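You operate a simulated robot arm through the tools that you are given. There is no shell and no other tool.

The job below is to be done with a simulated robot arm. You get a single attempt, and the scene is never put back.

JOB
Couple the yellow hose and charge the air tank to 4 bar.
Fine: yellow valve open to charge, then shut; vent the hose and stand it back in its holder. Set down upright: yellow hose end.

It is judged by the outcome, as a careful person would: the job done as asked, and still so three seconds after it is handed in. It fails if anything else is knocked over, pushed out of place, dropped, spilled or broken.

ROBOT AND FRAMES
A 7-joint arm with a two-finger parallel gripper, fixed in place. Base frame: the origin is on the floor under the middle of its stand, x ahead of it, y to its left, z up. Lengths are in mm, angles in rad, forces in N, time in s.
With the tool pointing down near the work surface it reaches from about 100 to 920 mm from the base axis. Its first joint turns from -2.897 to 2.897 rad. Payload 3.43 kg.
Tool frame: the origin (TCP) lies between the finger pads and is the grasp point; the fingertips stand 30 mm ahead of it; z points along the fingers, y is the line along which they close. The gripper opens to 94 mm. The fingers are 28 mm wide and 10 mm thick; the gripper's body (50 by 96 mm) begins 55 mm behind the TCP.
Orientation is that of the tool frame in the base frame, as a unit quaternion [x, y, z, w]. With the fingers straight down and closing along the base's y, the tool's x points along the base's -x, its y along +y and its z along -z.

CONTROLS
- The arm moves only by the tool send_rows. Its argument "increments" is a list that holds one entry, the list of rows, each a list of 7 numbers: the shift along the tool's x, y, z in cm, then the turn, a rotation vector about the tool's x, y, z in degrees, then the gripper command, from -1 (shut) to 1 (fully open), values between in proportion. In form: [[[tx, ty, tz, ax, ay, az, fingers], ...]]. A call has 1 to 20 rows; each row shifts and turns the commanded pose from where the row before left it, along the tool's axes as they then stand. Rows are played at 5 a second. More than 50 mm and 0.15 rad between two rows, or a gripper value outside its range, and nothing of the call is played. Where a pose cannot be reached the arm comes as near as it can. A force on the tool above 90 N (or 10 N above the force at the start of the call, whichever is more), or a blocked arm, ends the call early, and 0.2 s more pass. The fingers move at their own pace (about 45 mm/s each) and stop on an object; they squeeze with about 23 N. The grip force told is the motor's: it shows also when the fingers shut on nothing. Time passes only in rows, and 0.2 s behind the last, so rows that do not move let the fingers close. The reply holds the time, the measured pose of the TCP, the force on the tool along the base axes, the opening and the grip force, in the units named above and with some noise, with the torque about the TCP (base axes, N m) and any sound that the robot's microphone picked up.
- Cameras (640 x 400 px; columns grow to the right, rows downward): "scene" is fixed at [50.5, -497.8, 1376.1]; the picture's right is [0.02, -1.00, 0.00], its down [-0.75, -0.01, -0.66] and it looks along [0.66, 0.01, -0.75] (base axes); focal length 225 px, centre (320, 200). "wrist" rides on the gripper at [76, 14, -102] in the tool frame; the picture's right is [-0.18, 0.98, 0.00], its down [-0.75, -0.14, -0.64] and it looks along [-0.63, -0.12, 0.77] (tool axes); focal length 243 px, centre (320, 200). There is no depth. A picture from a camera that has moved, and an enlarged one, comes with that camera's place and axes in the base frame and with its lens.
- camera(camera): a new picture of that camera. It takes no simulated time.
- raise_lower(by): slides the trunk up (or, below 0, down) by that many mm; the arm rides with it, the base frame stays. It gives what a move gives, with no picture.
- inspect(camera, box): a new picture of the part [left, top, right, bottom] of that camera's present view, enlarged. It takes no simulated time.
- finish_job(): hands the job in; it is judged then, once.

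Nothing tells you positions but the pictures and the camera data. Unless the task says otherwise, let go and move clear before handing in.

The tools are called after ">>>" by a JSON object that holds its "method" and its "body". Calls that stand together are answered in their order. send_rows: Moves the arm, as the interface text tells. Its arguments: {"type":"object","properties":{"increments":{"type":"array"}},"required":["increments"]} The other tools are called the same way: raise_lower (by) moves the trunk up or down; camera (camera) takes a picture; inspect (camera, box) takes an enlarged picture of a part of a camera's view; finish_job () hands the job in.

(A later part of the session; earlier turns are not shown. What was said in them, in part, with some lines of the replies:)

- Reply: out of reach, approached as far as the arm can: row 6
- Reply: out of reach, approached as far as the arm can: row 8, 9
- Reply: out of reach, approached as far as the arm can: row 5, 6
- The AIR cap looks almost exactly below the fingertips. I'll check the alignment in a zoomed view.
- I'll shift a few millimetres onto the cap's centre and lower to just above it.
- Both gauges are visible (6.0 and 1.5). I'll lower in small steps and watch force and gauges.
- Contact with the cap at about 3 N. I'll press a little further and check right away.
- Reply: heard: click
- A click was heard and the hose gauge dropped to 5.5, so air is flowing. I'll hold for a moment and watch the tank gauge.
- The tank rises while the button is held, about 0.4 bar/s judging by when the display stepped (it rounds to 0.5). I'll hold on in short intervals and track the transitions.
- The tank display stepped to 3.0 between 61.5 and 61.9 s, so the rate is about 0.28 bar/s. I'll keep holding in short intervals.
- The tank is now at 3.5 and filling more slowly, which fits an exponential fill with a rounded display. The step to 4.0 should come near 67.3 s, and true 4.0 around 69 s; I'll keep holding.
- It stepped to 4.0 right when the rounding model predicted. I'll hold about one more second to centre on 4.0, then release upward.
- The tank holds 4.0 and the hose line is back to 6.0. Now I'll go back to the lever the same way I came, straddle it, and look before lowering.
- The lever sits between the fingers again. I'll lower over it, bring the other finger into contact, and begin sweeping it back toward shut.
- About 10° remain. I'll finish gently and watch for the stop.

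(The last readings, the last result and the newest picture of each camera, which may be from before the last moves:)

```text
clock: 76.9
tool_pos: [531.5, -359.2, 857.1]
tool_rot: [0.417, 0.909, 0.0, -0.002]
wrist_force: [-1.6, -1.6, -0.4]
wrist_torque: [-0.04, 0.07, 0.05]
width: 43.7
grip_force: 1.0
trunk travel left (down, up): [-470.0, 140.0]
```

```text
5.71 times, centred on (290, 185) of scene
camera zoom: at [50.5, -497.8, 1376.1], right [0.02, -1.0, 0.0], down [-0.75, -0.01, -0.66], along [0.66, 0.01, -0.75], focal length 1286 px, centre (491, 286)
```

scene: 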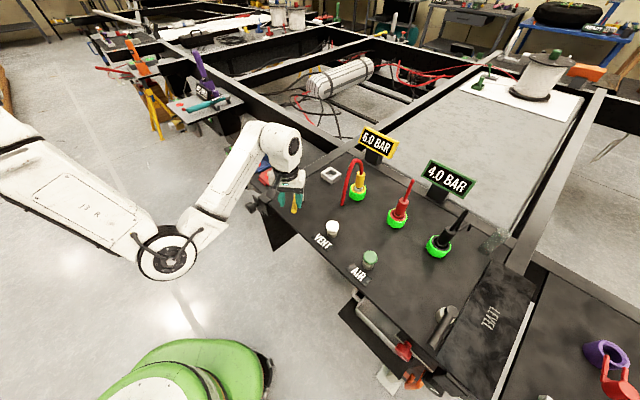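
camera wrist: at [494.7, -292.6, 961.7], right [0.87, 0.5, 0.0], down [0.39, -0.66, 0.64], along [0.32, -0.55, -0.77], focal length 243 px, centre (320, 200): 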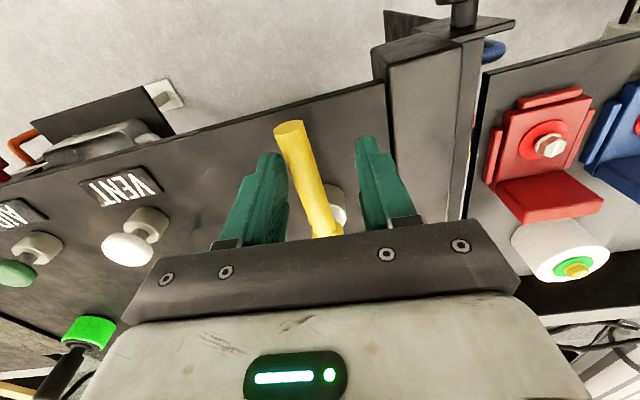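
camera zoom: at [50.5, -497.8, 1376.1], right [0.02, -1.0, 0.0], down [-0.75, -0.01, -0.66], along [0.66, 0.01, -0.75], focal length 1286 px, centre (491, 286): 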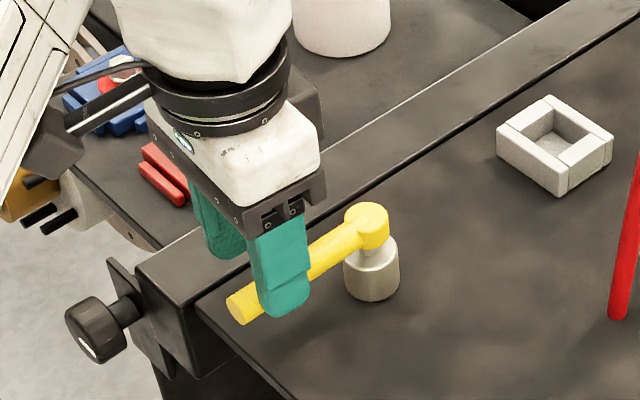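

The lever is back at its original position against the stop, so the valve is shut. I'll ease off, rise, close the fingers and go over the VENT button.

>>> {"method": "send_rows", "body": {"increments": [[[0, -1.0, 0, 0, 0, 0, -0.1], [0, 0, -2.5, 0, 0, 0, -0.1], [0, 0, -2.5, 0, 0, 0, -0.1], [0, 0, -3.0, 0, 0, 0, -0.1], [-0.922, -2.506, 0, 0, 0, -7.04, -1], [-0.608, -2.6, 0, 0, 0, -7.04, -1], [-0.284, -2.655, 0, 0, 0, -7.04, -1], [0.043, -2.67, 0, 0, 0, -7.04, -1], [0.37, -2.645, 0, 0, 0, -7.04, -1], [0.692, -2.579, 0, 0, 0, -7.04, -1], [1.002, -2.475, 0, 0, 0, -7.04, -1], [0, 0, 0, 0, 0, 0, -1]]]}}

>>> {"method": "camera", "body": {"camera": "wrist"}}

>>> {"method": "camera", "body": {"camera": "scene"}}

>>> {"method": "inspect", "body": {"camera": "scene", "box": [260, 120, 420, 220]}}

```text
clock: 79.5
tool_pos: [433.2, -529.6, 936.2]
tool_rot: [-0.001, 1.0, 0.0, -0.001]
wrist_force: [0.2, -0.1, 0.4]
wrist_torque: [0.03, 0.02, -0.03]
width: 0.0
grip_force: 22.8
trunk travel left (down, up): [-470.0, 140.0]
```

```text
taken
camera wrist: at [358.4, -515.1, 1040.5], right [0.18, 0.98, 0.0], down [0.76, -0.14, 0.64], along [0.63, -0.12, -0.77], focal length 243 px, centre (320, 200)
```

wrist: 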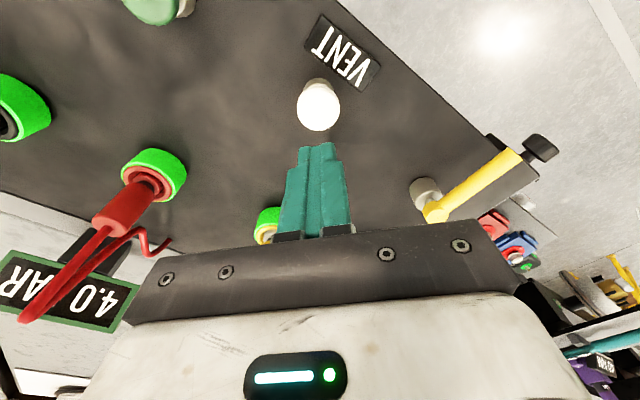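

```text
taken
```

scene: 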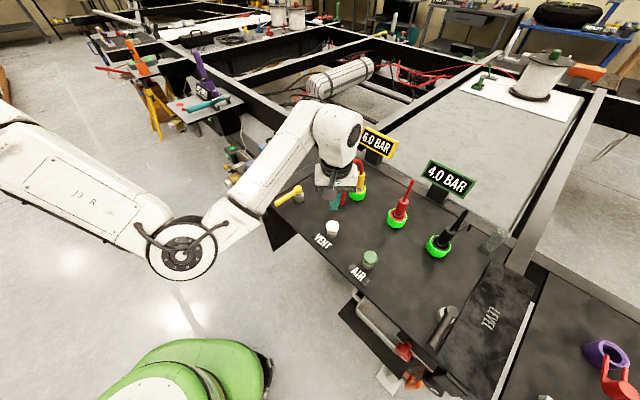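

```text
4.00 times, centred on (340, 170) of scene
camera zoom: at [50.5, -497.8, 1376.1], right [0.02, -1.0, 0.0], down [-0.75, -0.01, -0.66], along [0.66, 0.01, -0.75], focal length 900 px, centre (240, 320)
```

zoom: 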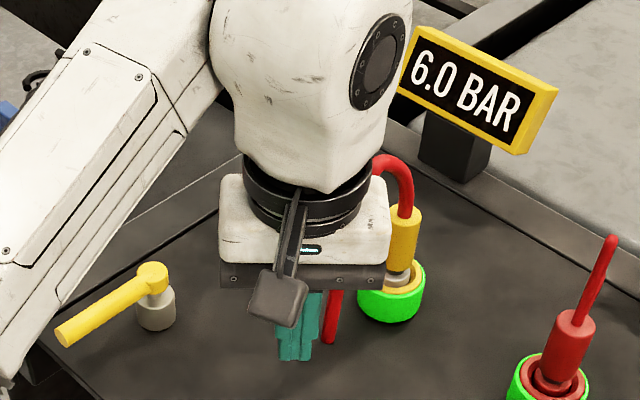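

The lever is shut and VENT is right below. I'll lower to just above its cap with a small centring shift.

>>> {"method": "send_rows", "body": {"increments": [[[0.38, -0.1, 2.0, 0, 0, 0, -1], [0, 0, 2.0, 0, 0, 0, -1], [0, 0, 2.0, 0, 0, 0, -1], [0, 0, 1.6, 0, 0, 0, -1], [0, 0, 0, 0, 0, 0, -1]]]}}

>>> {"method": "camera", "body": {"camera": "wrist"}}

>>> {"method": "inspect", "body": {"camera": "scene", "box": [310, 110, 490, 240]}}

```text
clock: 80.7
tool_pos: [429.8, -529.4, 859.2]
tool_rot: [0.0, 1.0, 0.0, -0.001]
wrist_force: [-0.2, -0.2, 0.1]
wrist_torque: [-0.01, 0.03, -0.02]
width: 0.2
grip_force: 22.9
trunk travel left (down, up): [-470.0, 140.0]
```

```text
taken
camera wrist: at [354.7, -516.4, 962.8], right [0.18, 0.98, 0.0], down [0.76, -0.14, 0.64], along [0.63, -0.12, -0.77], focal length 243 px, centre (320, 200)
```

wrist: 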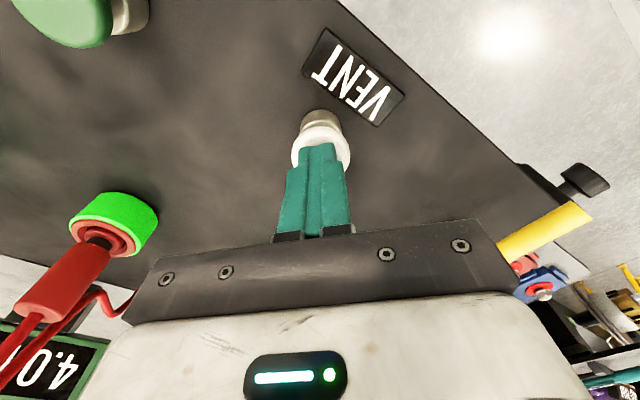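

```text
3.08 times, centred on (400, 175) of scene
camera zoom: at [50.5, -497.8, 1376.1], right [0.02, -1.0, 0.0], down [-0.75, -0.01, -0.66], along [0.66, 0.01, -0.75], focal length 692 px, centre (74, 277)
```

zoom: 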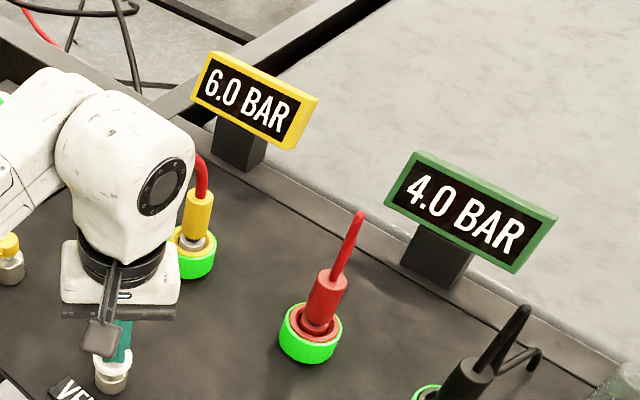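

Both gauges are in view. I'll press VENT with the same small stroke that worked on AIR.

>>> {"method": "send_rows", "body": {"increments": [[[0, 0, 0.25, 0, 0, 0, -1], [0, 0, 0.25, 0, 0, 0, -1], [0, 0, 0.25, 0, 0, 0, -1], [0, 0, 0, 0, 0, 0, -1]]]}}

>>> {"method": "inspect", "body": {"camera": "scene", "box": [310, 110, 490, 240]}}

```text
clock: 81.7
tool_pos: [430.1, -530.2, 854.3]
tool_rot: [0.0, 1.0, 0.0, -0.002]
wrist_force: [-0.3, -1.5, 3.0]
wrist_torque: [0.0, 0.01, -0.01]
width: 0.1
grip_force: 23.3
trunk travel left (down, up): [-470.0, 140.0]
```

```text
3.08 times, centred on (400, 175) of scene
camera zoom: at [50.5, -497.8, 1376.1], right [0.02, -1.0, 0.0], down [-0.75, -0.01, -0.66], along [0.66, 0.01, -0.75], focal length 692 px, centre (74, 277)
```

zoom: 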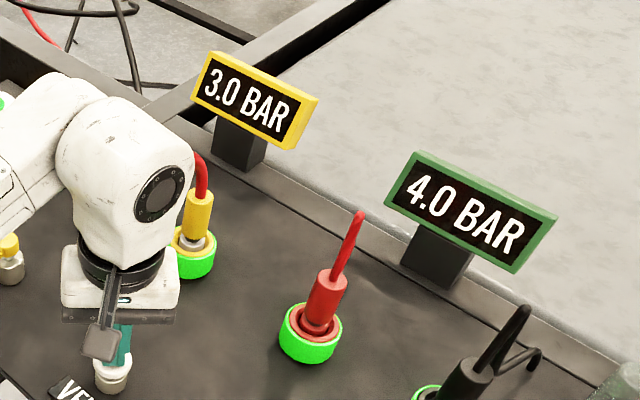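

The hose pressure is dropping (3.0) while the tank stays at 4.0. I'll keep holding VENT until the hose is empty.

>>> {"method": "send_rows", "body": {"increments": [[[0, 0, 0.05, 0, 0, 0, -1], [0, 0, 0, 0, 0, 0, -1], [0, 0, 0, 0, 0, 0, -1], [0, 0, 0, 0, 0, 0, -1], [0, 0, 0, 0, 0, 0, -1]]]}}

>>> {"method": "inspect", "body": {"camera": "scene", "box": [310, 110, 490, 240]}}

```text
clock: 82.9
tool_pos: [429.1, -530.0, 853.3]
tool_rot: [0.0, 1.0, 0.001, -0.003]
wrist_force: [-0.9, 0.1, 3.3]
wrist_torque: [-0.02, 0.03, 0.0]
width: 0.0
grip_force: 22.8
trunk travel left (down, up): [-470.0, 140.0]
```

```text
3.08 times, centred on (400, 175) of scene
camera zoom: at [50.5, -497.8, 1376.1], right [0.02, -1.0, 0.0], down [-0.75, -0.01, -0.66], along [0.66, 0.01, -0.75], focal length 692 px, centre (74, 277)
```

zoom: 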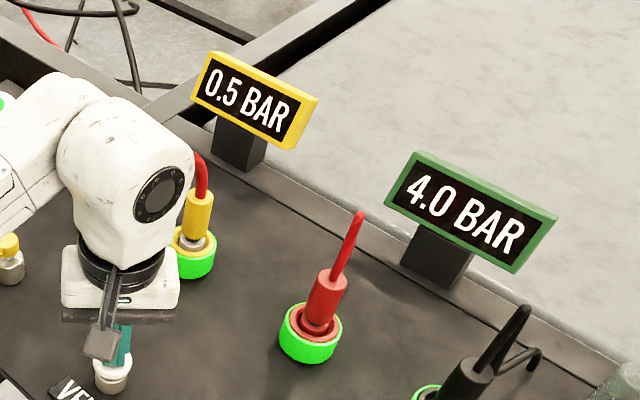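

>>> {"method": "send_rows", "body": {"increments": [[[0, 0, 0, 0, 0, 0, -1], [0, 0, 0, 0, 0, 0, -1], [0, 0, 0, 0, 0, 0, -1], [0, 0, 0, 0, 0, 0, -1], [0, 0, 0, 0, 0, 0, -1], [0, 0, 0, 0, 0, 0, -1], [0, 0, 0, 0, 0, 0, -1], [0, 0, 0, 0, 0, 0, -1], [0, 0, 0, 0, 0, 0, -1], [0, 0, 0, 0, 0, 0, -1], [0, 0, 0, 0, 0, 0, -1], [0, 0, 0, 0, 0, 0, -1], [0, 0, 0, 0, 0, 0, -1], [0, 0, 0, 0, 0, 0, -1], [0, 0, 0, 0, 0, 0, -1], [0, 0, 0, 0, 0, 0, -1], [0, 0, 0, 0, 0, 0, -1], [0, 0, 0, 0, 0, 0, -1]]]}}

>>> {"method": "inspect", "body": {"camera": "scene", "box": [310, 110, 490, 240]}}

```text
clock: 86.7
tool_pos: [429.1, -530.9, 853.0]
tool_rot: [0.0, 1.0, 0.001, -0.002]
wrist_force: [1.5, 0.8, 2.5]
wrist_torque: [0.01, -0.09, 0.0]
width: 0.0
grip_force: 22.8
trunk travel left (down, up): [-470.0, 140.0]
```

```text
3.08 times, centred on (400, 175) of scene
camera zoom: at [50.5, -497.8, 1376.1], right [0.02, -1.0, 0.0], down [-0.75, -0.01, -0.66], along [0.66, 0.01, -0.75], focal length 692 px, centre (74, 277)
```

zoom: 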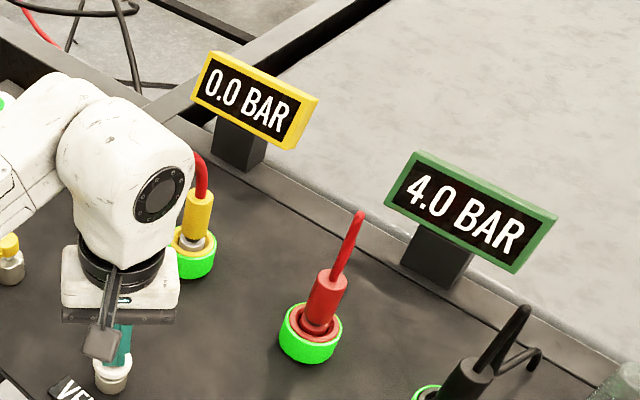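

The hose is vented (0.0) and the tank still shows 4.0. I'll release VENT, rise, and go back to the high waypoint above the hose.

>>> {"method": "send_rows", "body": {"increments": [[[0, 0, -1.5, 0, 0, 0, -1], [0, 0, -3.0, 0, 0, 0, -1], [0, 0, -4.0, 0, 0, 0, -1], [-1.175, -1.13, -3.0, 0, 0, 0, 0.3], [-1.175, -1.13, -3.0, 0, 0, 0, 0.3], [-1.175, -1.13, -3.0, 0, 0, 0, 0.3], [-1.175, -1.13, -3.0, 0, 0, 0, 0.3], [-1.175, -1.13, -3.0, 0, 0, 0, 0.3], [-1.175, -1.13, -3.0, 0, 0, 0, 0.3], [-1.175, -1.13, -3.0, 0, 0, 0, 0.3], [-1.175, -1.13, -3.0, 0, 0, 0, 0.3], [0, 0, 0, 0, 0, 0, 0.3]]]}}

>>> {"method": "inspect", "body": {"camera": "scene", "box": [260, 100, 500, 250]}}

```text
clock: 89.3
tool_pos: [523.3, -622.0, 1177.1]
tool_rot: [0.0, 1.0, 0.001, -0.001]
wrist_force: [0.8, 0.3, 0.1]
wrist_torque: [0.01, 0.01, -0.01]
width: 61.4
grip_force: 0.1
trunk travel left (down, up): [-470.0, 140.0]
```

```text
2.67 times, centred on (380, 175) of scene
camera zoom: at [50.5, -497.8, 1376.1], right [0.02, -1.0, 0.0], down [-0.75, -0.01, -0.66], along [0.66, 0.01, -0.75], focal length 600 px, centre (160, 267)
```

zoom: 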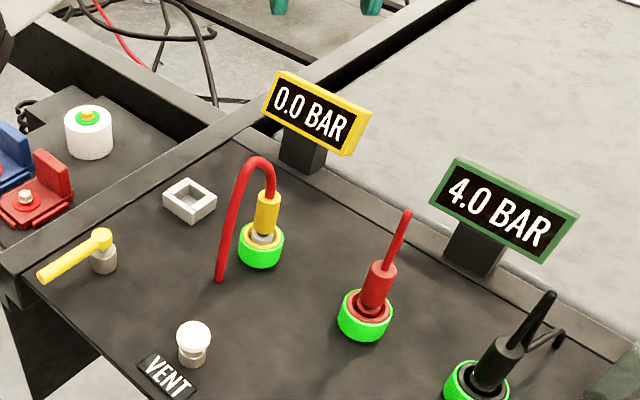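

Gauges read 0.0 and 4.0, and everything is in place. I'll lower the trunk back for reach, tilt the hand as before, and come down to the pre-grasp point.

>>> {"method": "raise_lower", "body": {"by": -150}}

>>> {"method": "send_rows", "body": {"increments": [[[0, 0, 0, 0, -7.15, 0, 0.3], [0, 0, 0, 0, -7.15, 0, 0.3], [0, 0, 0, 0, -7.15, 0, 0.3], [0, 0, 0, 0, -7.15, 0, 0.3], [0, 0, 0, 0, -7.15, 0, 0.3], [0, 0, 0, 0, -7.15, 0, 0.3], [0, 0, 0, 0, -7.15, 0, 0.3], [0, 0, 0, 0, 0, 0, 0.3]]]}}

>>> {"method": "camera", "body": {"camera": "scene"}}

```text
clock: 91.0
tool_pos: [524.9, -621.7, 1027.6]
tool_rot: [0.0, 1.0, 0.0, -0.002]
wrist_force: [-0.4, -0.7, -0.3]
wrist_torque: [0.01, -0.02, 0.03]
width: 61.1
grip_force: 0.1
trunk travel left (down, up): [-320.0, 290.0]
```

```text
clock: 92.8
tool_pos: [523.3, -621.0, 1026.1]
tool_rot: [0.0, 0.906, 0.001, 0.423]
wrist_force: [-0.1, 0.1, 0.5]
wrist_torque: [0.02, 0.0, -0.03]
width: 61.1
grip_force: 0.0
trunk travel left (down, up): [-320.0, 290.0]
```

```text
taken
```

scene: 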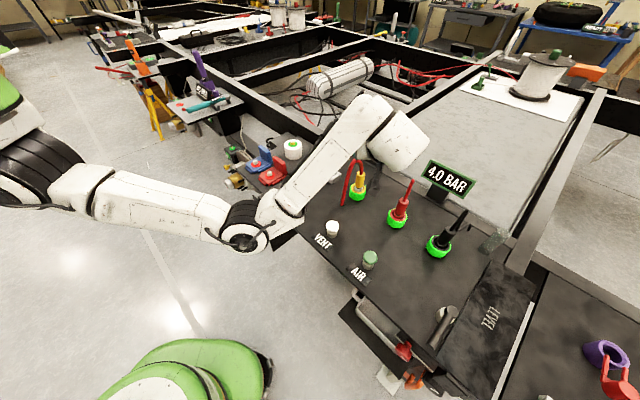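

Clearances look fine; the elbow hangs in front of the panel over open floor. I'll come down to the pre-grasp point.

>>> {"method": "send_rows", "body": {"increments": [[[2.01, 0, 1.69, 0, 0, 0, 0.3], [2.01, 0, 1.69, 0, 0, 0, 0.3], [2.01, 0, 1.69, 0, 0, 0, 0.3], [2.01, 0, 1.69, 0, 0, 0, 0.3], [0, 0, 0, 0, 0, 0, 0.3]]]}}

>>> {"method": "camera", "body": {"camera": "wrist"}}

>>> {"method": "camera", "body": {"camera": "scene"}}

```text
clock: 94.0
tool_pos: [523.5, -621.5, 920.2]
tool_rot: [0.0, 0.907, 0.0, 0.422]
wrist_force: [-0.1, -0.4, 0.1]
wrist_torque: [0.0, -0.02, 0.02]
width: 60.9
grip_force: 0.0
trunk travel left (down, up): [-320.0, 290.0]
```

```text
taken
camera wrist: at [397.3, -607.2, 929.7], right [0.12, 0.98, 0.14], down [-0.01, -0.14, 0.99], along [0.99, -0.12, -0.01], focal length 243 px, centre (320, 200)
```

wrist: 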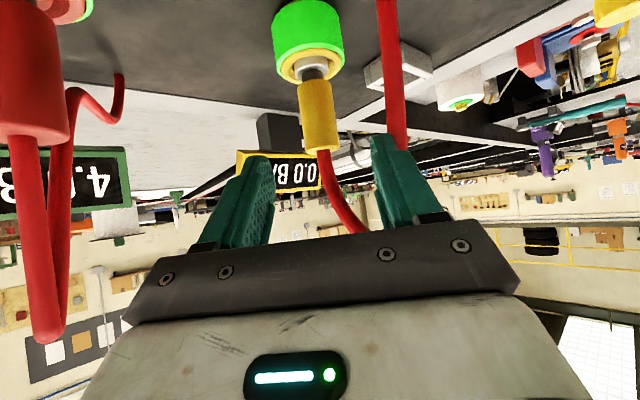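

```text
taken
```

scene: 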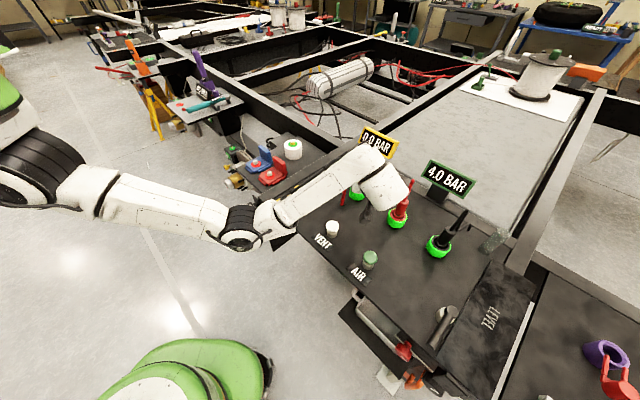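

The view matches the one after I released the hose. I'll advance 80 mm along the same line and grip the hose body.

>>> {"method": "send_rows", "body": {"increments": [[[0, 0, 2.5, 0, 0, 0, 0.3], [0, 0, 2.5, 0, 0, 0, 0.3], [0, 0, 2.0, 0, 0, 0, 0.3], [0, 0, 1.0, 0, 0, 0, 0.3], [0, 0, 0, 0, 0, 0, 0.3]]]}}

>>> {"method": "camera", "body": {"camera": "wrist"}}

```text
clock: 95.2
tool_pos: [584.6, -621.8, 870.5]
tool_rot: [0.0, 0.907, 0.0, 0.422]
wrist_force: [-0.2, 0.6, 0.2]
wrist_torque: [0.01, -0.03, 0.02]
width: 61.2
grip_force: 0.2
trunk travel left (down, up): [-320.0, 290.0]
```

```text
taken
camera wrist: at [458.3, -607.6, 879.5], right [0.12, 0.98, 0.14], down [-0.01, -0.14, 0.99], along [0.99, -0.12, -0.01], focal length 243 px, centre (320, 200)
```

wrist: 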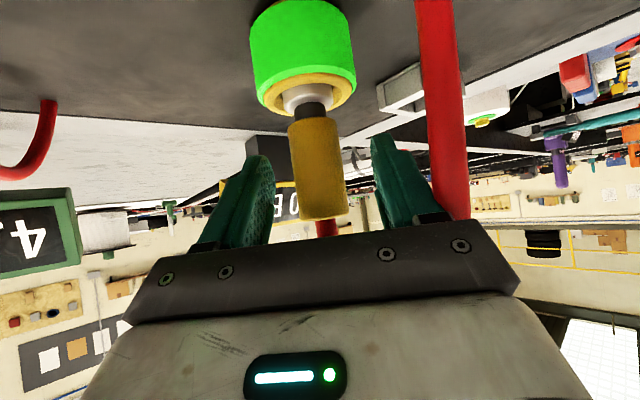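

The body is centred between the pads. A 2 mm correction matches the original grip point, and then I'll close.

>>> {"method": "send_rows", "body": {"increments": [[[0.19, 0, 0, 0, 0, 0, 0.3], [0, 0, 0, 0, 0, 0, -0.2], [0, 0, 0, 0, 0, 0, -0.5], [0, 0, 0, 0, 0, 0, -1], [0, 0, 0, 0, 0, 0, -1], [0, 0, 0, 0, 0, 0, -1], [0, 0, 0, 0, 0, 0, -1]]]}}

>>> {"method": "camera", "body": {"camera": "wrist"}}

>>> {"method": "inspect", "body": {"camera": "scene", "box": [350, 110, 490, 210]}}

```text
clock: 96.8
tool_pos: [583.0, -621.3, 869.6]
tool_rot: [0.0, 0.907, 0.0, 0.421]
wrist_force: [-0.2, 0.2, 0.2]
wrist_torque: [0.01, -0.01, 0.05]
width: 31.2
grip_force: 22.9
trunk travel left (down, up): [-320.0, 290.0]
```

```text
taken
camera wrist: at [457.2, -607.2, 878.1], right [0.12, 0.98, 0.14], down [-0.01, -0.14, 0.99], along [0.99, -0.12, -0.01], focal length 243 px, centre (320, 200)
```

wrist: 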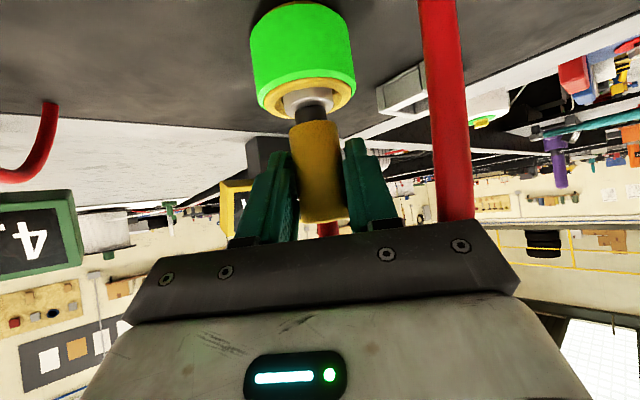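

```text
4.00 times, centred on (420, 160) of scene
camera zoom: at [50.5, -497.8, 1376.1], right [0.02, -1.0, 0.0], down [-0.75, -0.01, -0.66], along [0.66, 0.01, -0.75], focal length 900 px, centre (-80, 360)
```

zoom: 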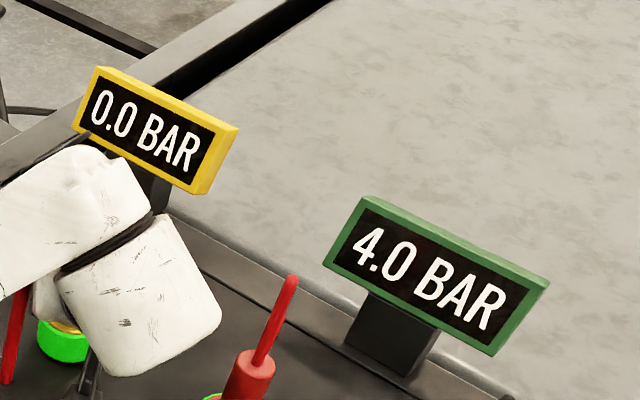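

The hose line reads 0.0, so it is safe to uncouple. I'll pull straight up in small steps.

>>> {"method": "send_rows", "body": {"increments": [[[-0.153, 0, -0.129, 0, 0, 0, -1], [-0.153, 0, -0.129, 0, 0, 0, -1], [-0.153, 0, -0.129, 0, 0, 0, -1], [0, 0, 0, 0, 0, 0, -1]]]}}

>>> {"method": "camera", "body": {"camera": "wrist"}}

```text
clock: 97.8
tool_pos: [584.7, -621.9, 874.4]
tool_rot: [0.0, 0.907, 0.001, 0.422]
wrist_force: [0.0, -0.3, -2.1]
wrist_torque: [0.0, 0.02, 0.01]
width: 31.0
grip_force: 23.7
trunk travel left (down, up): [-320.0, 290.0]
```

```text
taken
camera wrist: at [457.5, -607.1, 884.1], right [0.12, 0.98, 0.14], down [-0.01, -0.14, 0.99], along [0.99, -0.12, -0.01], focal length 243 px, centre (320, 200)
```

wrist: 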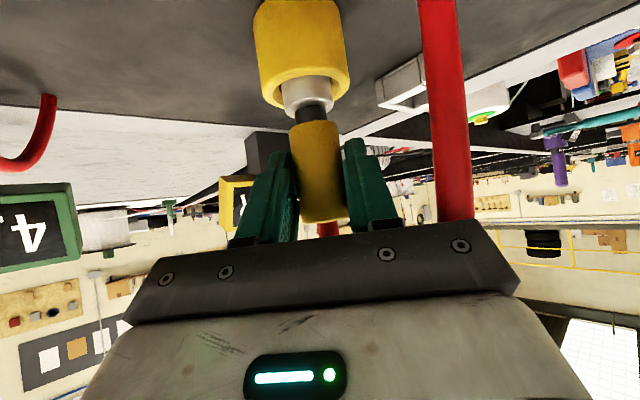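

It uncoupled cleanly (the collar is yellow again). I'll continue straight up to clear the socket.

>>> {"method": "send_rows", "body": {"increments": [[[-0.383, 0, -0.323, 0, 0, 0, -1], [-0.383, 0, -0.323, 0, 0, 0, -1], [-0.383, 0, -0.323, 0, 0, 0, -1], [-0.383, 0, -0.323, 0, 0, 0, -1], [-0.383, 0, -0.323, 0, 0, 0, -1], [-0.383, 0, -0.323, 0, 0, 0, -1], [-0.574, 0, -0.484, 0, 0, 0, -1], [-0.574, 0, -0.484, 0, 0, 0, -1], [-0.574, 0, -0.484, 0, 0, 0, -1], [-0.574, 0, -0.484, 0, 0, 0, -1], [-0.574, 0, -0.484, 0, 0, 0, -1], [0, 0, 0, 0, 0, 0, -1]]]}}

>>> {"method": "camera", "body": {"camera": "wrist"}}

>>> {"method": "camera", "body": {"camera": "scene"}}

```text
clock: 100.5
tool_pos: [583.7, -621.2, 941.7]
tool_rot: [0.0, 0.907, 0.0, 0.422]
wrist_force: [-1.2, -0.5, -1.0]
wrist_torque: [0.0, 0.01, -0.01]
width: 31.1
grip_force: 23.0
trunk travel left (down, up): [-320.0, 290.0]
```

```text
taken
camera wrist: at [457.1, -607.4, 951.7], right [0.12, 0.98, 0.14], down [-0.01, -0.14, 0.99], along [0.99, -0.12, -0.01], focal length 243 px, centre (320, 200)
```

wrist: 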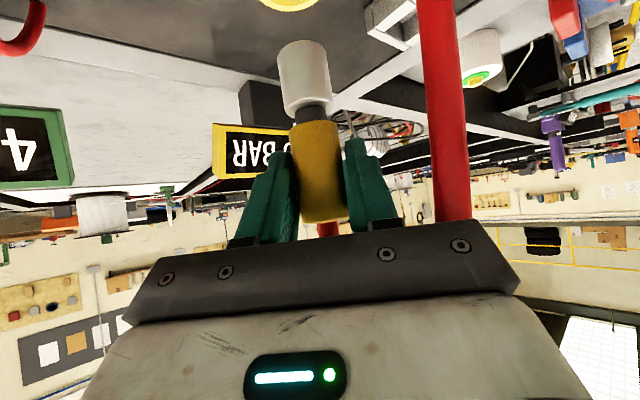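

```text
taken
```

scene: 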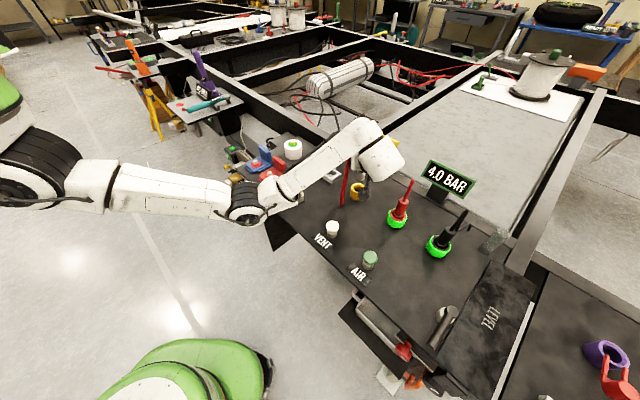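

The hose is free of the socket, held upright. Before carrying it back I'll check how the elbow and forearm clear the lever.

>>> {"method": "inspect", "body": {"camera": "scene", "box": [200, 130, 400, 255]}}

```text
3.20 times, centred on (300, 192) of scene
camera zoom: at [50.5, -497.8, 1376.1], right [0.02, -1.0, 0.0], down [-0.75, -0.01, -0.66], along [0.66, 0.01, -0.75], focal length 720 px, centre (384, 224)
```

zoom: 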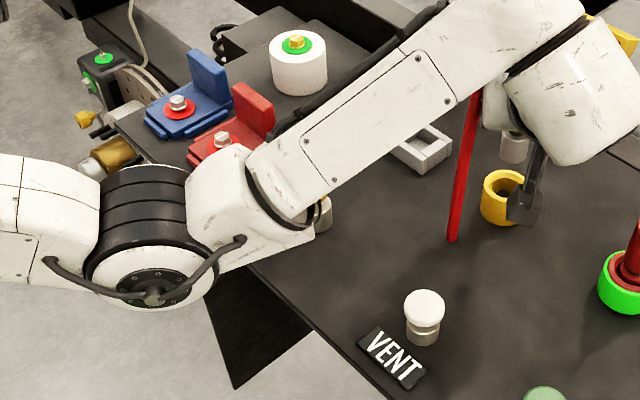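

The elbow is in front of the panel edge and will swing away from the lever on the way back. I'll carry the hose to the midpoint first while turning the hand back, then check.

>>> {"method": "send_rows", "body": {"increments": [[[-0.585, 0.814, 0.694, -4.164, 0, -3.51, -1], [-0.632, 0.724, 0.75, -4.164, 0, -3.51, -1], [-0.673, 0.628, 0.799, -4.164, 0, -3.51, -1], [-0.709, 0.527, 0.841, -4.164, 0, -3.51, -1], [-0.738, 0.42, 0.875, -4.164, 0, -3.51, -1], [0, 0, 0, 0, 0, 0, -1]]]}}

>>> {"method": "camera", "body": {"camera": "scene"}}

>>> {"method": "inspect", "body": {"camera": "scene", "box": [200, 110, 420, 250]}}

```text
clock: 101.8
tool_pos: [629.2, -580.2, 941.9]
tool_rot: [-0.214, 0.881, 0.1, 0.41]
wrist_force: [-0.5, -0.9, -1.1]
wrist_torque: [-0.02, -0.02, 0.01]
width: 31.1
grip_force: 23.1
trunk travel left (down, up): [-320.0, 290.0]
```

```text
taken
```

scene: 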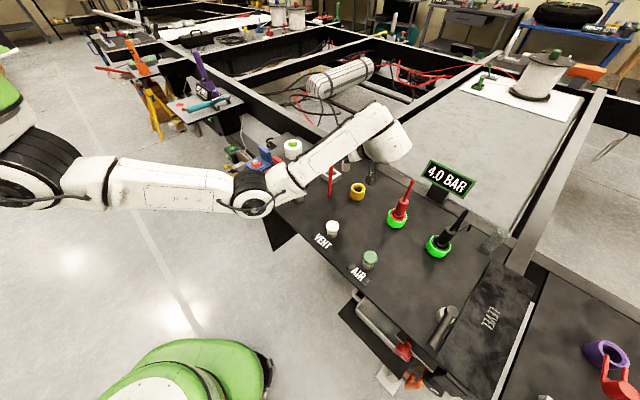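

```text
2.86 times, centred on (310, 180) of scene
camera zoom: at [50.5, -497.8, 1376.1], right [0.02, -1.0, 0.0], down [-0.75, -0.01, -0.66], along [0.66, 0.01, -0.75], focal length 643 px, centre (349, 257)
```

zoom: 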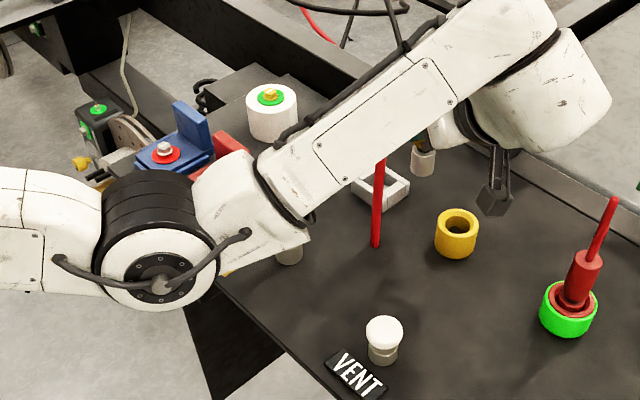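

From the arm's geometry the elbow is actually near z≈1090, well above the lever, which hasn't moved. I'll continue to above the holder.

>>> {"method": "send_rows", "body": {"increments": [[[-0.838, 0.38, 0.992, 0, 0, 0, -1], [-0.838, 0.38, 0.992, 0, 0, 0, -1], [-0.838, 0.38, 0.992, 0, 0, 0, -1], [-0.838, 0.38, 0.992, 0, 0, 0, -1], [-0.838, 0.38, 0.992, 0, 0, 0, -1], [0, 0, 0, 0, 0, 0, -1]]]}}

>>> {"method": "camera", "body": {"camera": "wrist"}}

>>> {"method": "inspect", "body": {"camera": "scene", "box": [200, 110, 420, 250]}}

>>> {"method": "inspect", "body": {"camera": "scene", "box": [304, 130, 368, 190]}}

```text
clock: 103.2
tool_pos: [677.5, -534.2, 942.0]
tool_rot: [-0.213, 0.881, 0.1, 0.41]
wrist_force: [-0.5, -0.3, -1.1]
wrist_torque: [-0.01, 0.0, -0.01]
width: 31.1
grip_force: 23.6
trunk travel left (down, up): [-320.0, 290.0]
```

```text
taken
camera wrist: at [559.1, -580.0, 950.9], right [-0.34, 0.93, 0.14], down [0.06, -0.13, 0.99], along [0.94, 0.35, -0.01], focal length 243 px, centre (320, 200)
```

wrist: 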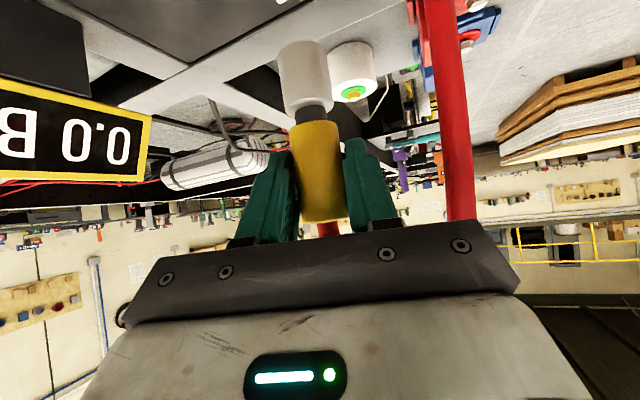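

```text
2.86 times, centred on (310, 180) of scene
camera zoom: at [50.5, -497.8, 1376.1], right [0.02, -1.0, 0.0], down [-0.75, -0.01, -0.66], along [0.66, 0.01, -0.75], focal length 643 px, centre (349, 257)
```

zoom: 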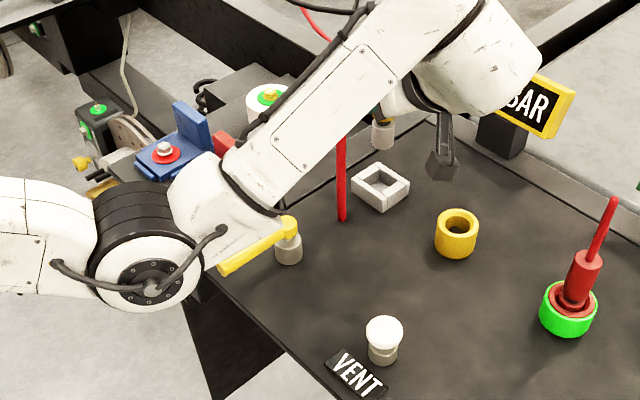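

```text
6.67 times, centred on (336, 160) of scene
camera zoom: at [50.5, -497.8, 1376.1], right [0.02, -1.0, 0.0], down [-0.75, -0.01, -0.66], along [0.66, 0.01, -0.75], focal length 1500 px, centre (213, 467)
```

zoom: 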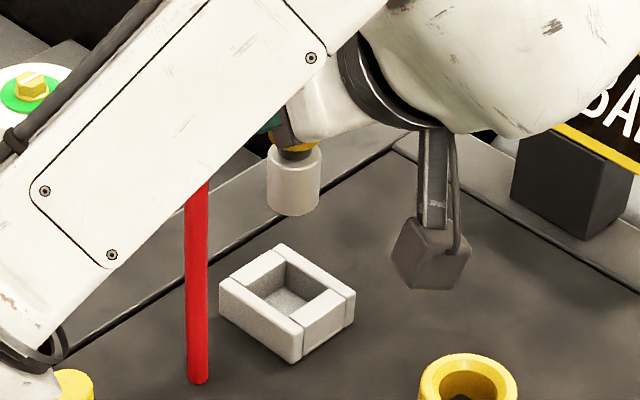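

The hose is over its holder and the wrist view matches the one from when I first lifted it. I'll lower it 50 mm and check the alignment before entering the holder.

>>> {"method": "send_rows", "body": {"increments": [[[0.764, 0, 0.646, 0, 0, 0, -1], [0.764, 0, 0.646, 0, 0, 0, -1], [0.764, 0, 0.646, 0, 0, 0, -1], [0.764, 0, 0.646, 0, 0, 0, -1], [0.764, 0, 0.646, 0, 0, 0, -1], [0, 0, 0, 0, 0, 0, -1]]]}}

>>> {"method": "inspect", "body": {"camera": "wrist", "box": [220, 0, 380, 100]}}

>>> {"method": "inspect", "body": {"camera": "scene", "box": [304, 140, 368, 200]}}

```text
clock: 104.7
tool_pos: [678.4, -533.9, 892.4]
tool_rot: [-0.214, 0.881, 0.1, 0.41]
wrist_force: [0.4, -0.7, -0.3]
wrist_torque: [0.0, 0.03, 0.01]
width: 31.3
grip_force: 22.5
trunk travel left (down, up): [-320.0, 290.0]
```

```text
4.00 times, centred on (300, 50) of wrist
camera zoom: at [559.5, -579.7, 901.1], right [-0.34, 0.93, 0.14], down [0.06, -0.13, 0.99], along [0.94, 0.35, -0.01], focal length 970 px, centre (400, 800)
```

zoom: 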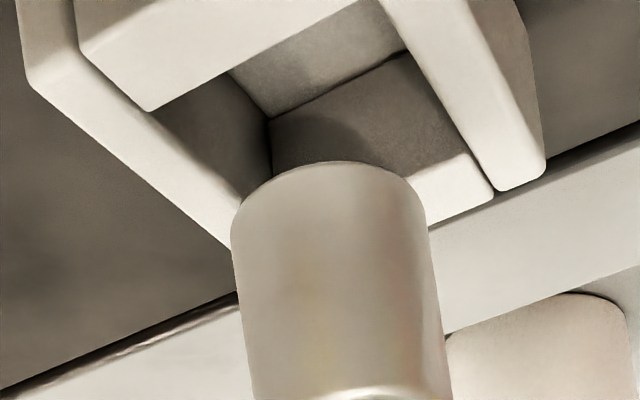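

```text
6.67 times, centred on (336, 170) of scene
camera zoom: at [50.5, -497.8, 1376.1], right [0.02, -1.0, 0.0], down [-0.75, -0.01, -0.66], along [0.66, 0.01, -0.75], focal length 1500 px, centre (213, 400)
```

zoom: 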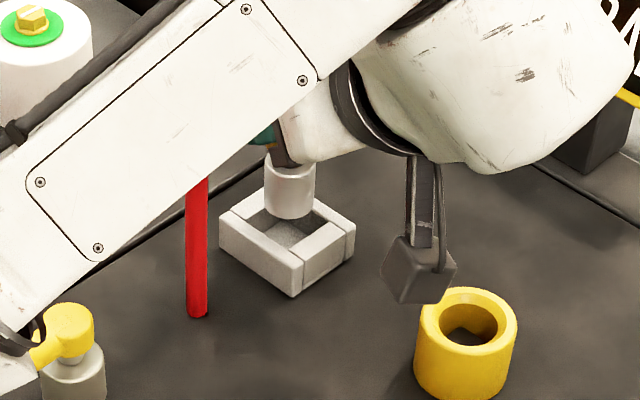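

Lateral alignment with the holder is within about 1 mm. I'll lower the nose into the holder in small steps, watching the force.

>>> {"method": "send_rows", "body": {"increments": [[[0.229, 0, 0.194, 0, 0, 0, -1], [0.229, 0, 0.194, 0, 0, 0, -1], [0.229, 0, 0.194, 0, 0, 0, -1], [0.229, 0, 0.194, 0, 0, 0, -1], [0.229, 0, 0.194, 0, 0, 0, -1], [0, 0, 0, 0, 0, 0, -1]]]}}

>>> {"method": "inspect", "body": {"camera": "wrist", "box": [220, 0, 380, 100]}}

>>> {"method": "inspect", "body": {"camera": "scene", "box": [304, 140, 368, 200]}}

```text
clock: 106.0
tool_pos: [677.9, -534.6, 878.0]
tool_rot: [-0.213, 0.881, 0.1, 0.41]
wrist_force: [-0.2, 0.1, -0.7]
wrist_torque: [0.02, 0.0, 0.04]
width: 30.9
grip_force: 23.1
trunk travel left (down, up): [-320.0, 290.0]
```

```text
4.00 times, centred on (300, 50) of wrist
camera zoom: at [559.4, -579.8, 886.1], right [-0.34, 0.93, 0.14], down [0.06, -0.13, 0.99], along [0.94, 0.35, -0.01], focal length 970 px, centre (400, 800)
```

zoom: 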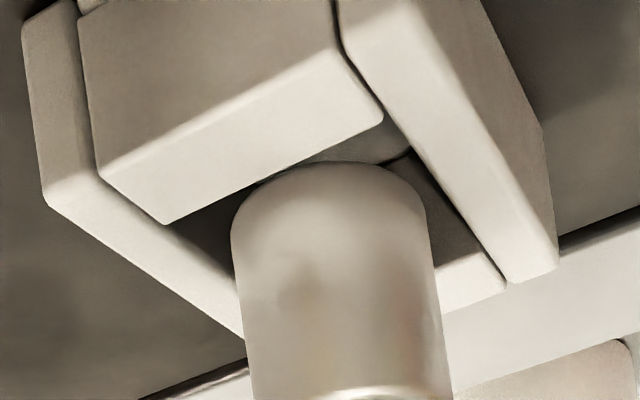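

```text
6.67 times, centred on (336, 170) of scene
camera zoom: at [50.5, -497.8, 1376.1], right [0.02, -1.0, 0.0], down [-0.75, -0.01, -0.66], along [0.66, 0.01, -0.75], focal length 1500 px, centre (213, 400)
```

zoom: 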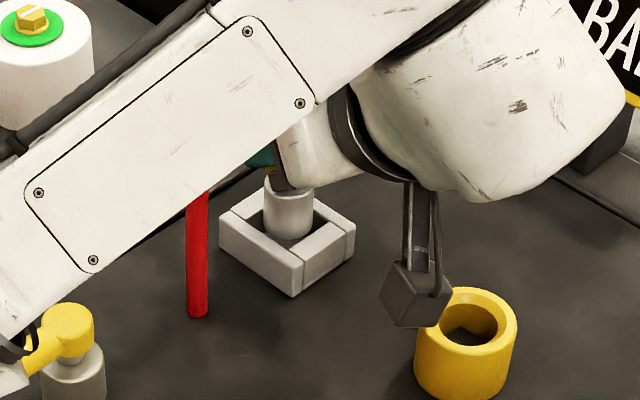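

It is entering the holder freely. I'll continue down to the floor of the holder.

>>> {"method": "send_rows", "body": {"increments": [[[0.229, 0, 0.194, 0, 0, 0, -1], [0.229, 0, 0.194, 0, 0, 0, -1], [0.229, 0, 0.194, 0, 0, 0, -1], [0.229, 0, 0.194, 0, 0, 0, -1], [0, 0, 0, 0, 0, 0, -1]]]}}

>>> {"method": "inspect", "body": {"camera": "wrist", "box": [220, 0, 380, 100]}}

```text
clock: 107.2
tool_pos: [676.4, -534.5, 864.3]
tool_rot: [-0.214, 0.881, 0.1, 0.41]
wrist_force: [0.2, 0.0, -0.7]
wrist_torque: [0.0, -0.02, -0.03]
width: 31.2
grip_force: 23.1
trunk travel left (down, up): [-320.0, 290.0]
```

```text
4.00 times, centred on (300, 50) of wrist
camera zoom: at [558.7, -580.1, 873.7], right [-0.34, 0.93, 0.14], down [0.06, -0.13, 0.99], along [0.94, 0.35, -0.01], focal length 970 px, centre (400, 800)
```

zoom: 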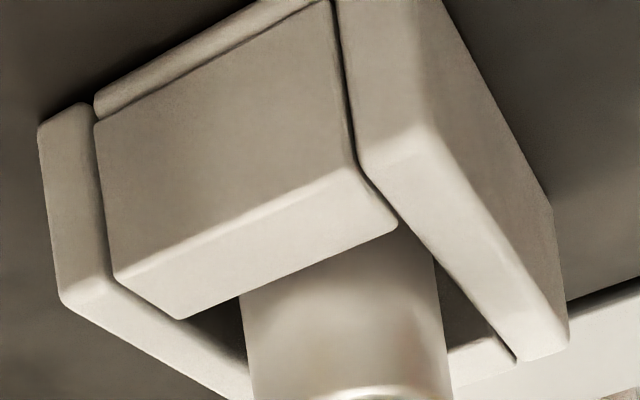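

>>> {"method": "send_rows", "body": {"increments": [[[0.0764, 0, 0.0646, 0, 0, 0, -1], [0.0764, 0, 0.0646, 0, 0, 0, -1], [0.0764, 0, 0.0646, 0, 0, 0, -1], [0, 0, 0, 0, 0, 0, -1]]]}}

```text
clock: 108.2
tool_pos: [677.8, -536.3, 863.1]
tool_rot: [-0.213, 0.882, 0.098, 0.41]
wrist_force: [0.4, 0.9, -0.7]
wrist_torque: [0.0, 0.01, -0.01]
width: 31.3
grip_force: 23.0
trunk travel left (down, up): [-320.0, 290.0]
```

>>> {"method": "send_rows", "body": {"increments": [[[0.0764, 0, 0.0646, 0, 0, 0, -1], [0.0764, 0, 0.0646, 0, 0, 0, -1], [0, 0, 0, 0, 0, 0, -1]]]}}

>>> {"method": "camera", "body": {"camera": "wrist"}}

```text
clock: 109.0
tool_pos: [677.2, -533.7, 861.4]
tool_rot: [-0.213, 0.881, 0.099, 0.411]
wrist_force: [-0.8, -1.1, 4.7]
wrist_torque: [0.03, 0.0, 0.02]
width: 30.9
grip_force: 23.7
trunk travel left (down, up): [-320.0, 290.0]
```

```text
taken
camera wrist: at [558.7, -580.2, 869.4], right [-0.34, 0.93, 0.14], down [0.06, -0.13, 0.99], along [0.94, 0.35, -0.01], focal length 243 px, centre (320, 200)
```

wrist: 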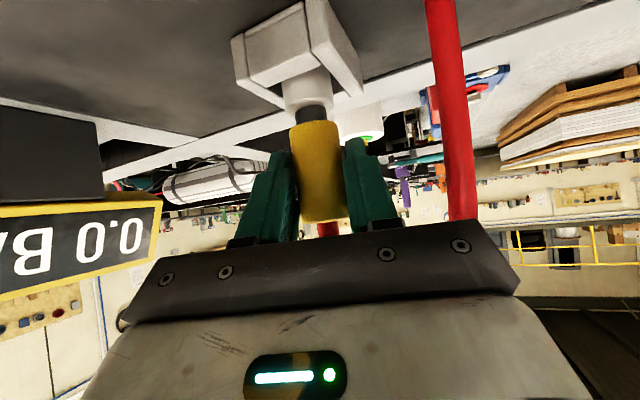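

It has seated at the expected height, with about 5 N on the holder floor. I'll ease off half a millimetre and open the fingers.

>>> {"method": "send_rows", "body": {"increments": [[[-0.038, 0, -0.032, 0, 0, 0, -1], [0, 0, 0, 0, 0, 0, -0.25], [0, 0, 0, 0, 0, 0, 0.0], [0, 0, 0, 0, 0, 0, 0.3], [0, 0, 0, 0, 0, 0, 0.3], [0, 0, 0, 0, 0, 0, 0.3]]]}}

>>> {"method": "camera", "body": {"camera": "wrist"}}

```text
clock: 110.5
tool_pos: [677.2, -534.2, 860.3]
tool_rot: [-0.213, 0.881, 0.099, 0.41]
wrist_force: [0.8, 0.1, 0.2]
wrist_torque: [0.01, 0.0, 0.03]
width: 61.2
grip_force: 0.0
trunk travel left (down, up): [-320.0, 290.0]
```

```text
taken
camera wrist: at [558.5, -580.2, 869.4], right [-0.34, 0.93, 0.14], down [0.06, -0.13, 0.99], along [0.94, 0.35, -0.01], focal length 243 px, centre (320, 200)
```

wrist: 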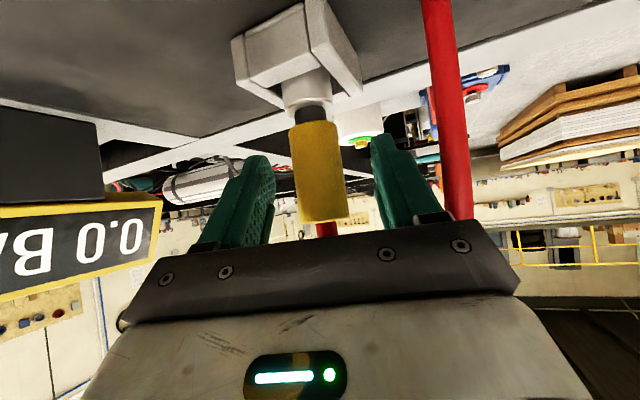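

The hose end stands upright on its own. I'll back straight out along the approach line.

>>> {"method": "send_rows", "body": {"increments": [[[0, 0, -1.0, 0, 0, 0, 0.3], [0, 0, -2.0, 0, 0, 0, 0.3], [0, 0, -2.5, 0, 0, 0, 0.3], [0, 0, -2.5, 0, 0, 0, 0.3], [0, 0, 0, 0, 0, 0, 0.3]]]}}

>>> {"method": "camera", "body": {"camera": "wrist"}}

>>> {"method": "camera", "body": {"camera": "scene"}}

```text
clock: 111.7
tool_pos: [622.3, -561.1, 911.9]
tool_rot: [-0.214, 0.881, 0.1, 0.41]
wrist_force: [0.0, 0.9, 0.2]
wrist_torque: [-0.01, 0.03, 0.01]
width: 61.0
grip_force: 0.1
trunk travel left (down, up): [-320.0, 290.0]
```

```text
taken
camera wrist: at [503.3, -606.9, 921.4], right [-0.34, 0.93, 0.14], down [0.06, -0.13, 0.99], along [0.94, 0.35, -0.01], focal length 243 px, centre (320, 200)
```

wrist: 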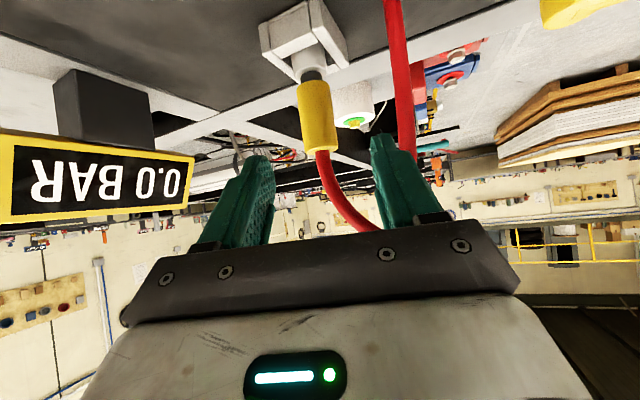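

```text
taken
```

scene: 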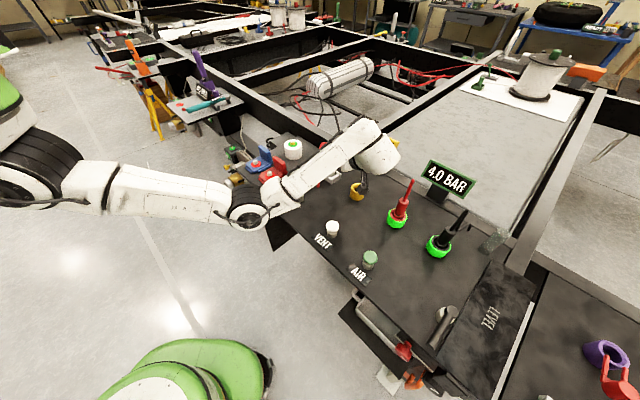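

The hose is standing in its holder. I'll rise well clear and move the hand back over open space for a final check.

>>> {"method": "send_rows", "body": {"increments": [[[-2.14, 0, -1.8, 0, 0, 0, 0.3], [-2.14, 0, -1.8, 0, 0, 0, 0.3], [-2.14, 0, -1.8, 0, 0, 0, 0.3], [-2.14, 0, -1.8, 0, 0, 0, 0.3], [-2.14, 0, -1.8, 0, 0, 0, 0.3], [1.72, 1.38, -2.04, 0, 0, 0, 0.3], [1.72, 1.38, -2.04, 0, 0, 0, 0.3], [1.72, 1.38, -2.04, 0, 0, 0, 0.3], [1.72, 1.38, -2.04, 0, 0, 0, 0.3], [1.72, 1.38, -2.04, 0, 0, 0, 0.3], [0, 0, 0, 0, 0, 0, 0.3]]]}}

>>> {"method": "camera", "body": {"camera": "scene"}}

>>> {"method": "inspect", "body": {"camera": "scene", "box": [250, 110, 410, 210]}}

>>> {"method": "inspect", "body": {"camera": "scene", "box": [340, 110, 520, 280]}}

```text
clock: 114.0
tool_pos: [474.0, -563.1, 1052.1]
tool_rot: [-0.213, 0.881, 0.099, 0.41]
wrist_force: [-0.1, -0.9, -0.3]
wrist_torque: [0.01, -0.04, -0.03]
width: 61.3
grip_force: 0.0
trunk travel left (down, up): [-320.0, 290.0]
```

```text
taken
```

scene: 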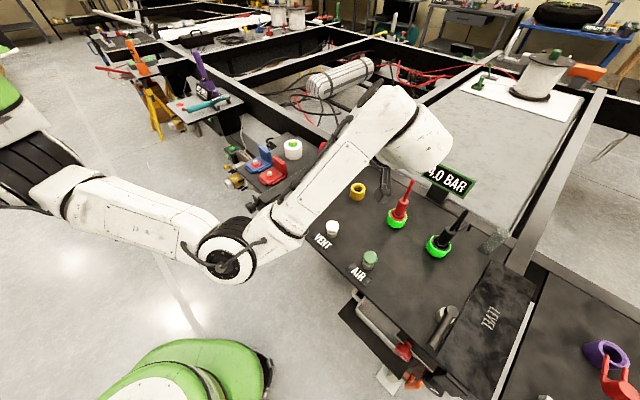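

```text
4.00 times, centred on (330, 160) of scene
camera zoom: at [50.5, -497.8, 1376.1], right [0.02, -1.0, 0.0], down [-0.75, -0.01, -0.66], along [0.66, 0.01, -0.75], focal length 900 px, centre (280, 360)
```

zoom: 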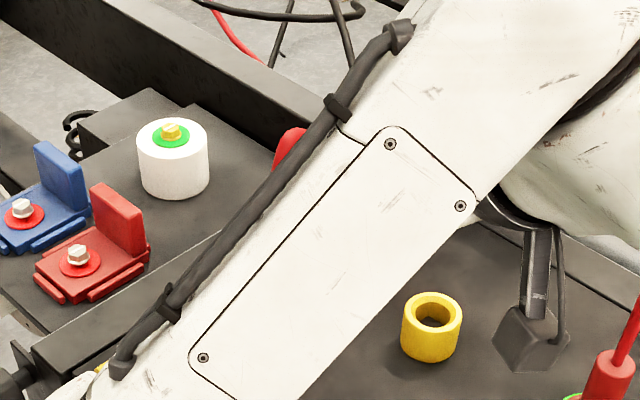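

```text
2.35 times, centred on (430, 195) of scene
camera zoom: at [50.5, -497.8, 1376.1], right [0.02, -1.0, 0.0], down [-0.75, -0.01, -0.66], along [0.66, 0.01, -0.75], focal length 529 px, centre (61, 212)
```

zoom: 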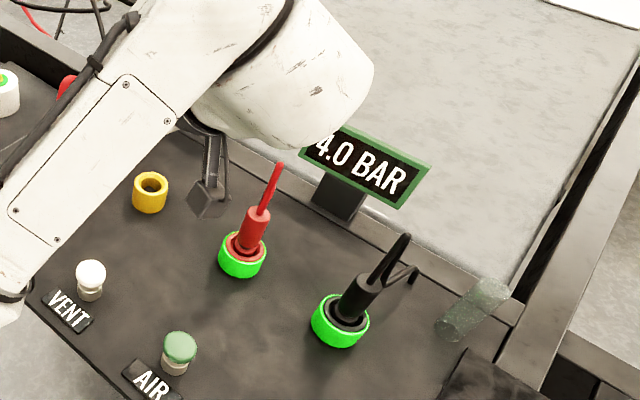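

The arm blocks the view. I'll raise the trunk to lift everything clear and check the panel.

>>> {"method": "raise_lower", "body": {"by": 200}}

>>> {"method": "camera", "body": {"camera": "scene"}}

```text
clock: 116.2
tool_pos: [474.7, -562.4, 1251.1]
tool_rot: [-0.212, 0.882, 0.098, 0.409]
wrist_force: [0.5, 0.2, -0.3]
wrist_torque: [0.06, -0.02, 0.01]
width: 61.0
grip_force: 0.1
trunk travel left (down, up): [-520.0, 90.0]
```

```text
taken
```

scene: 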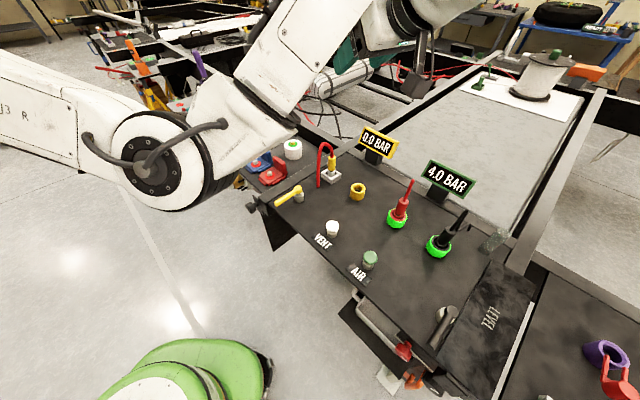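

>>> {"method": "inspect", "body": {"camera": "scene", "box": [260, 120, 420, 220]}}

>>> {"method": "inspect", "body": {"camera": "scene", "box": [340, 120, 520, 280]}}

>>> {"method": "inspect", "body": {"camera": "scene", "box": [304, 130, 384, 210]}}

```text
4.00 times, centred on (340, 170) of scene
camera zoom: at [50.5, -497.8, 1376.1], right [0.02, -1.0, 0.0], down [-0.75, -0.01, -0.66], along [0.66, 0.01, -0.75], focal length 900 px, centre (240, 320)
```

zoom: 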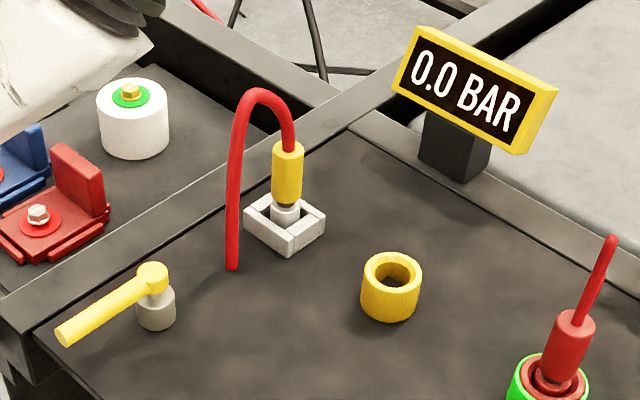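

```text
2.50 times, centred on (430, 200) of scene
camera zoom: at [50.5, -497.8, 1376.1], right [0.02, -1.0, 0.0], down [-0.75, -0.01, -0.66], along [0.66, 0.01, -0.75], focal length 562 px, centre (45, 200)
```

zoom: 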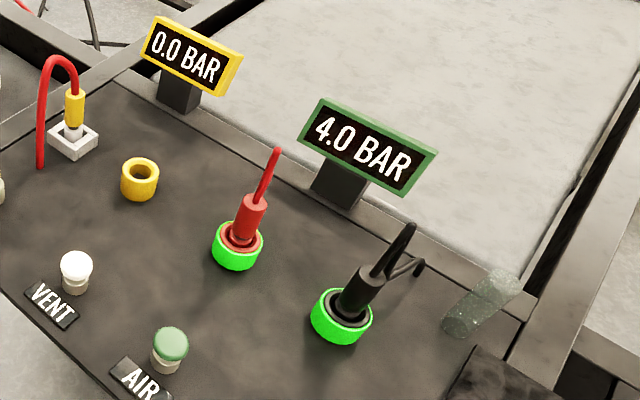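

```text
5.00 times, centred on (344, 170) of scene
camera zoom: at [50.5, -497.8, 1376.1], right [0.02, -1.0, 0.0], down [-0.75, -0.01, -0.66], along [0.66, 0.01, -0.75], focal length 1125 px, centre (200, 350)
```

zoom: 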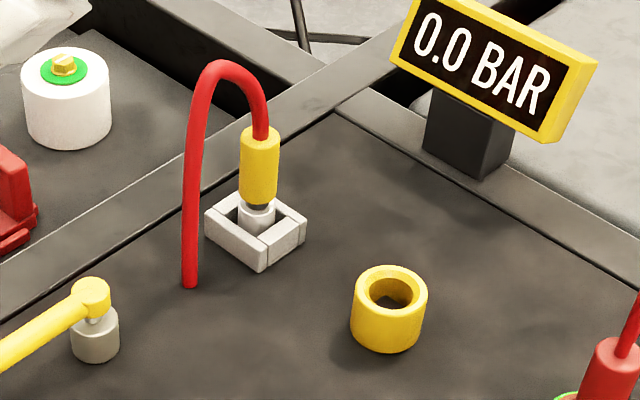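

Everything is as it should be:
- The hose end stands upright in its holder, as it did at the start.
- The yellow valve is shut and the hose line reads 0.0 bar.
- The tank holds 4.0 bar.
- Nothing else has moved, and the hand is clear.

I'm handing the job in.

>>> {"method": "finish_job", "body": {}}

```text
The job is handed in.
```

The yellow hose was coupled, the air tank was charged to 4.0 bar, and the hose is back upright in its holder.

At my last check the tank gauge read 4.0 bar and the hose line read 0.0 bar. The gauge only shows steps of 0.5. From how it stepped while charging, I estimate the true tank pressure at about 3.9 to 4.0 bar.

The yellow valve is shut in its original position. Nothing else on the panel moved, and the arm was raised clear before I handed the job in.
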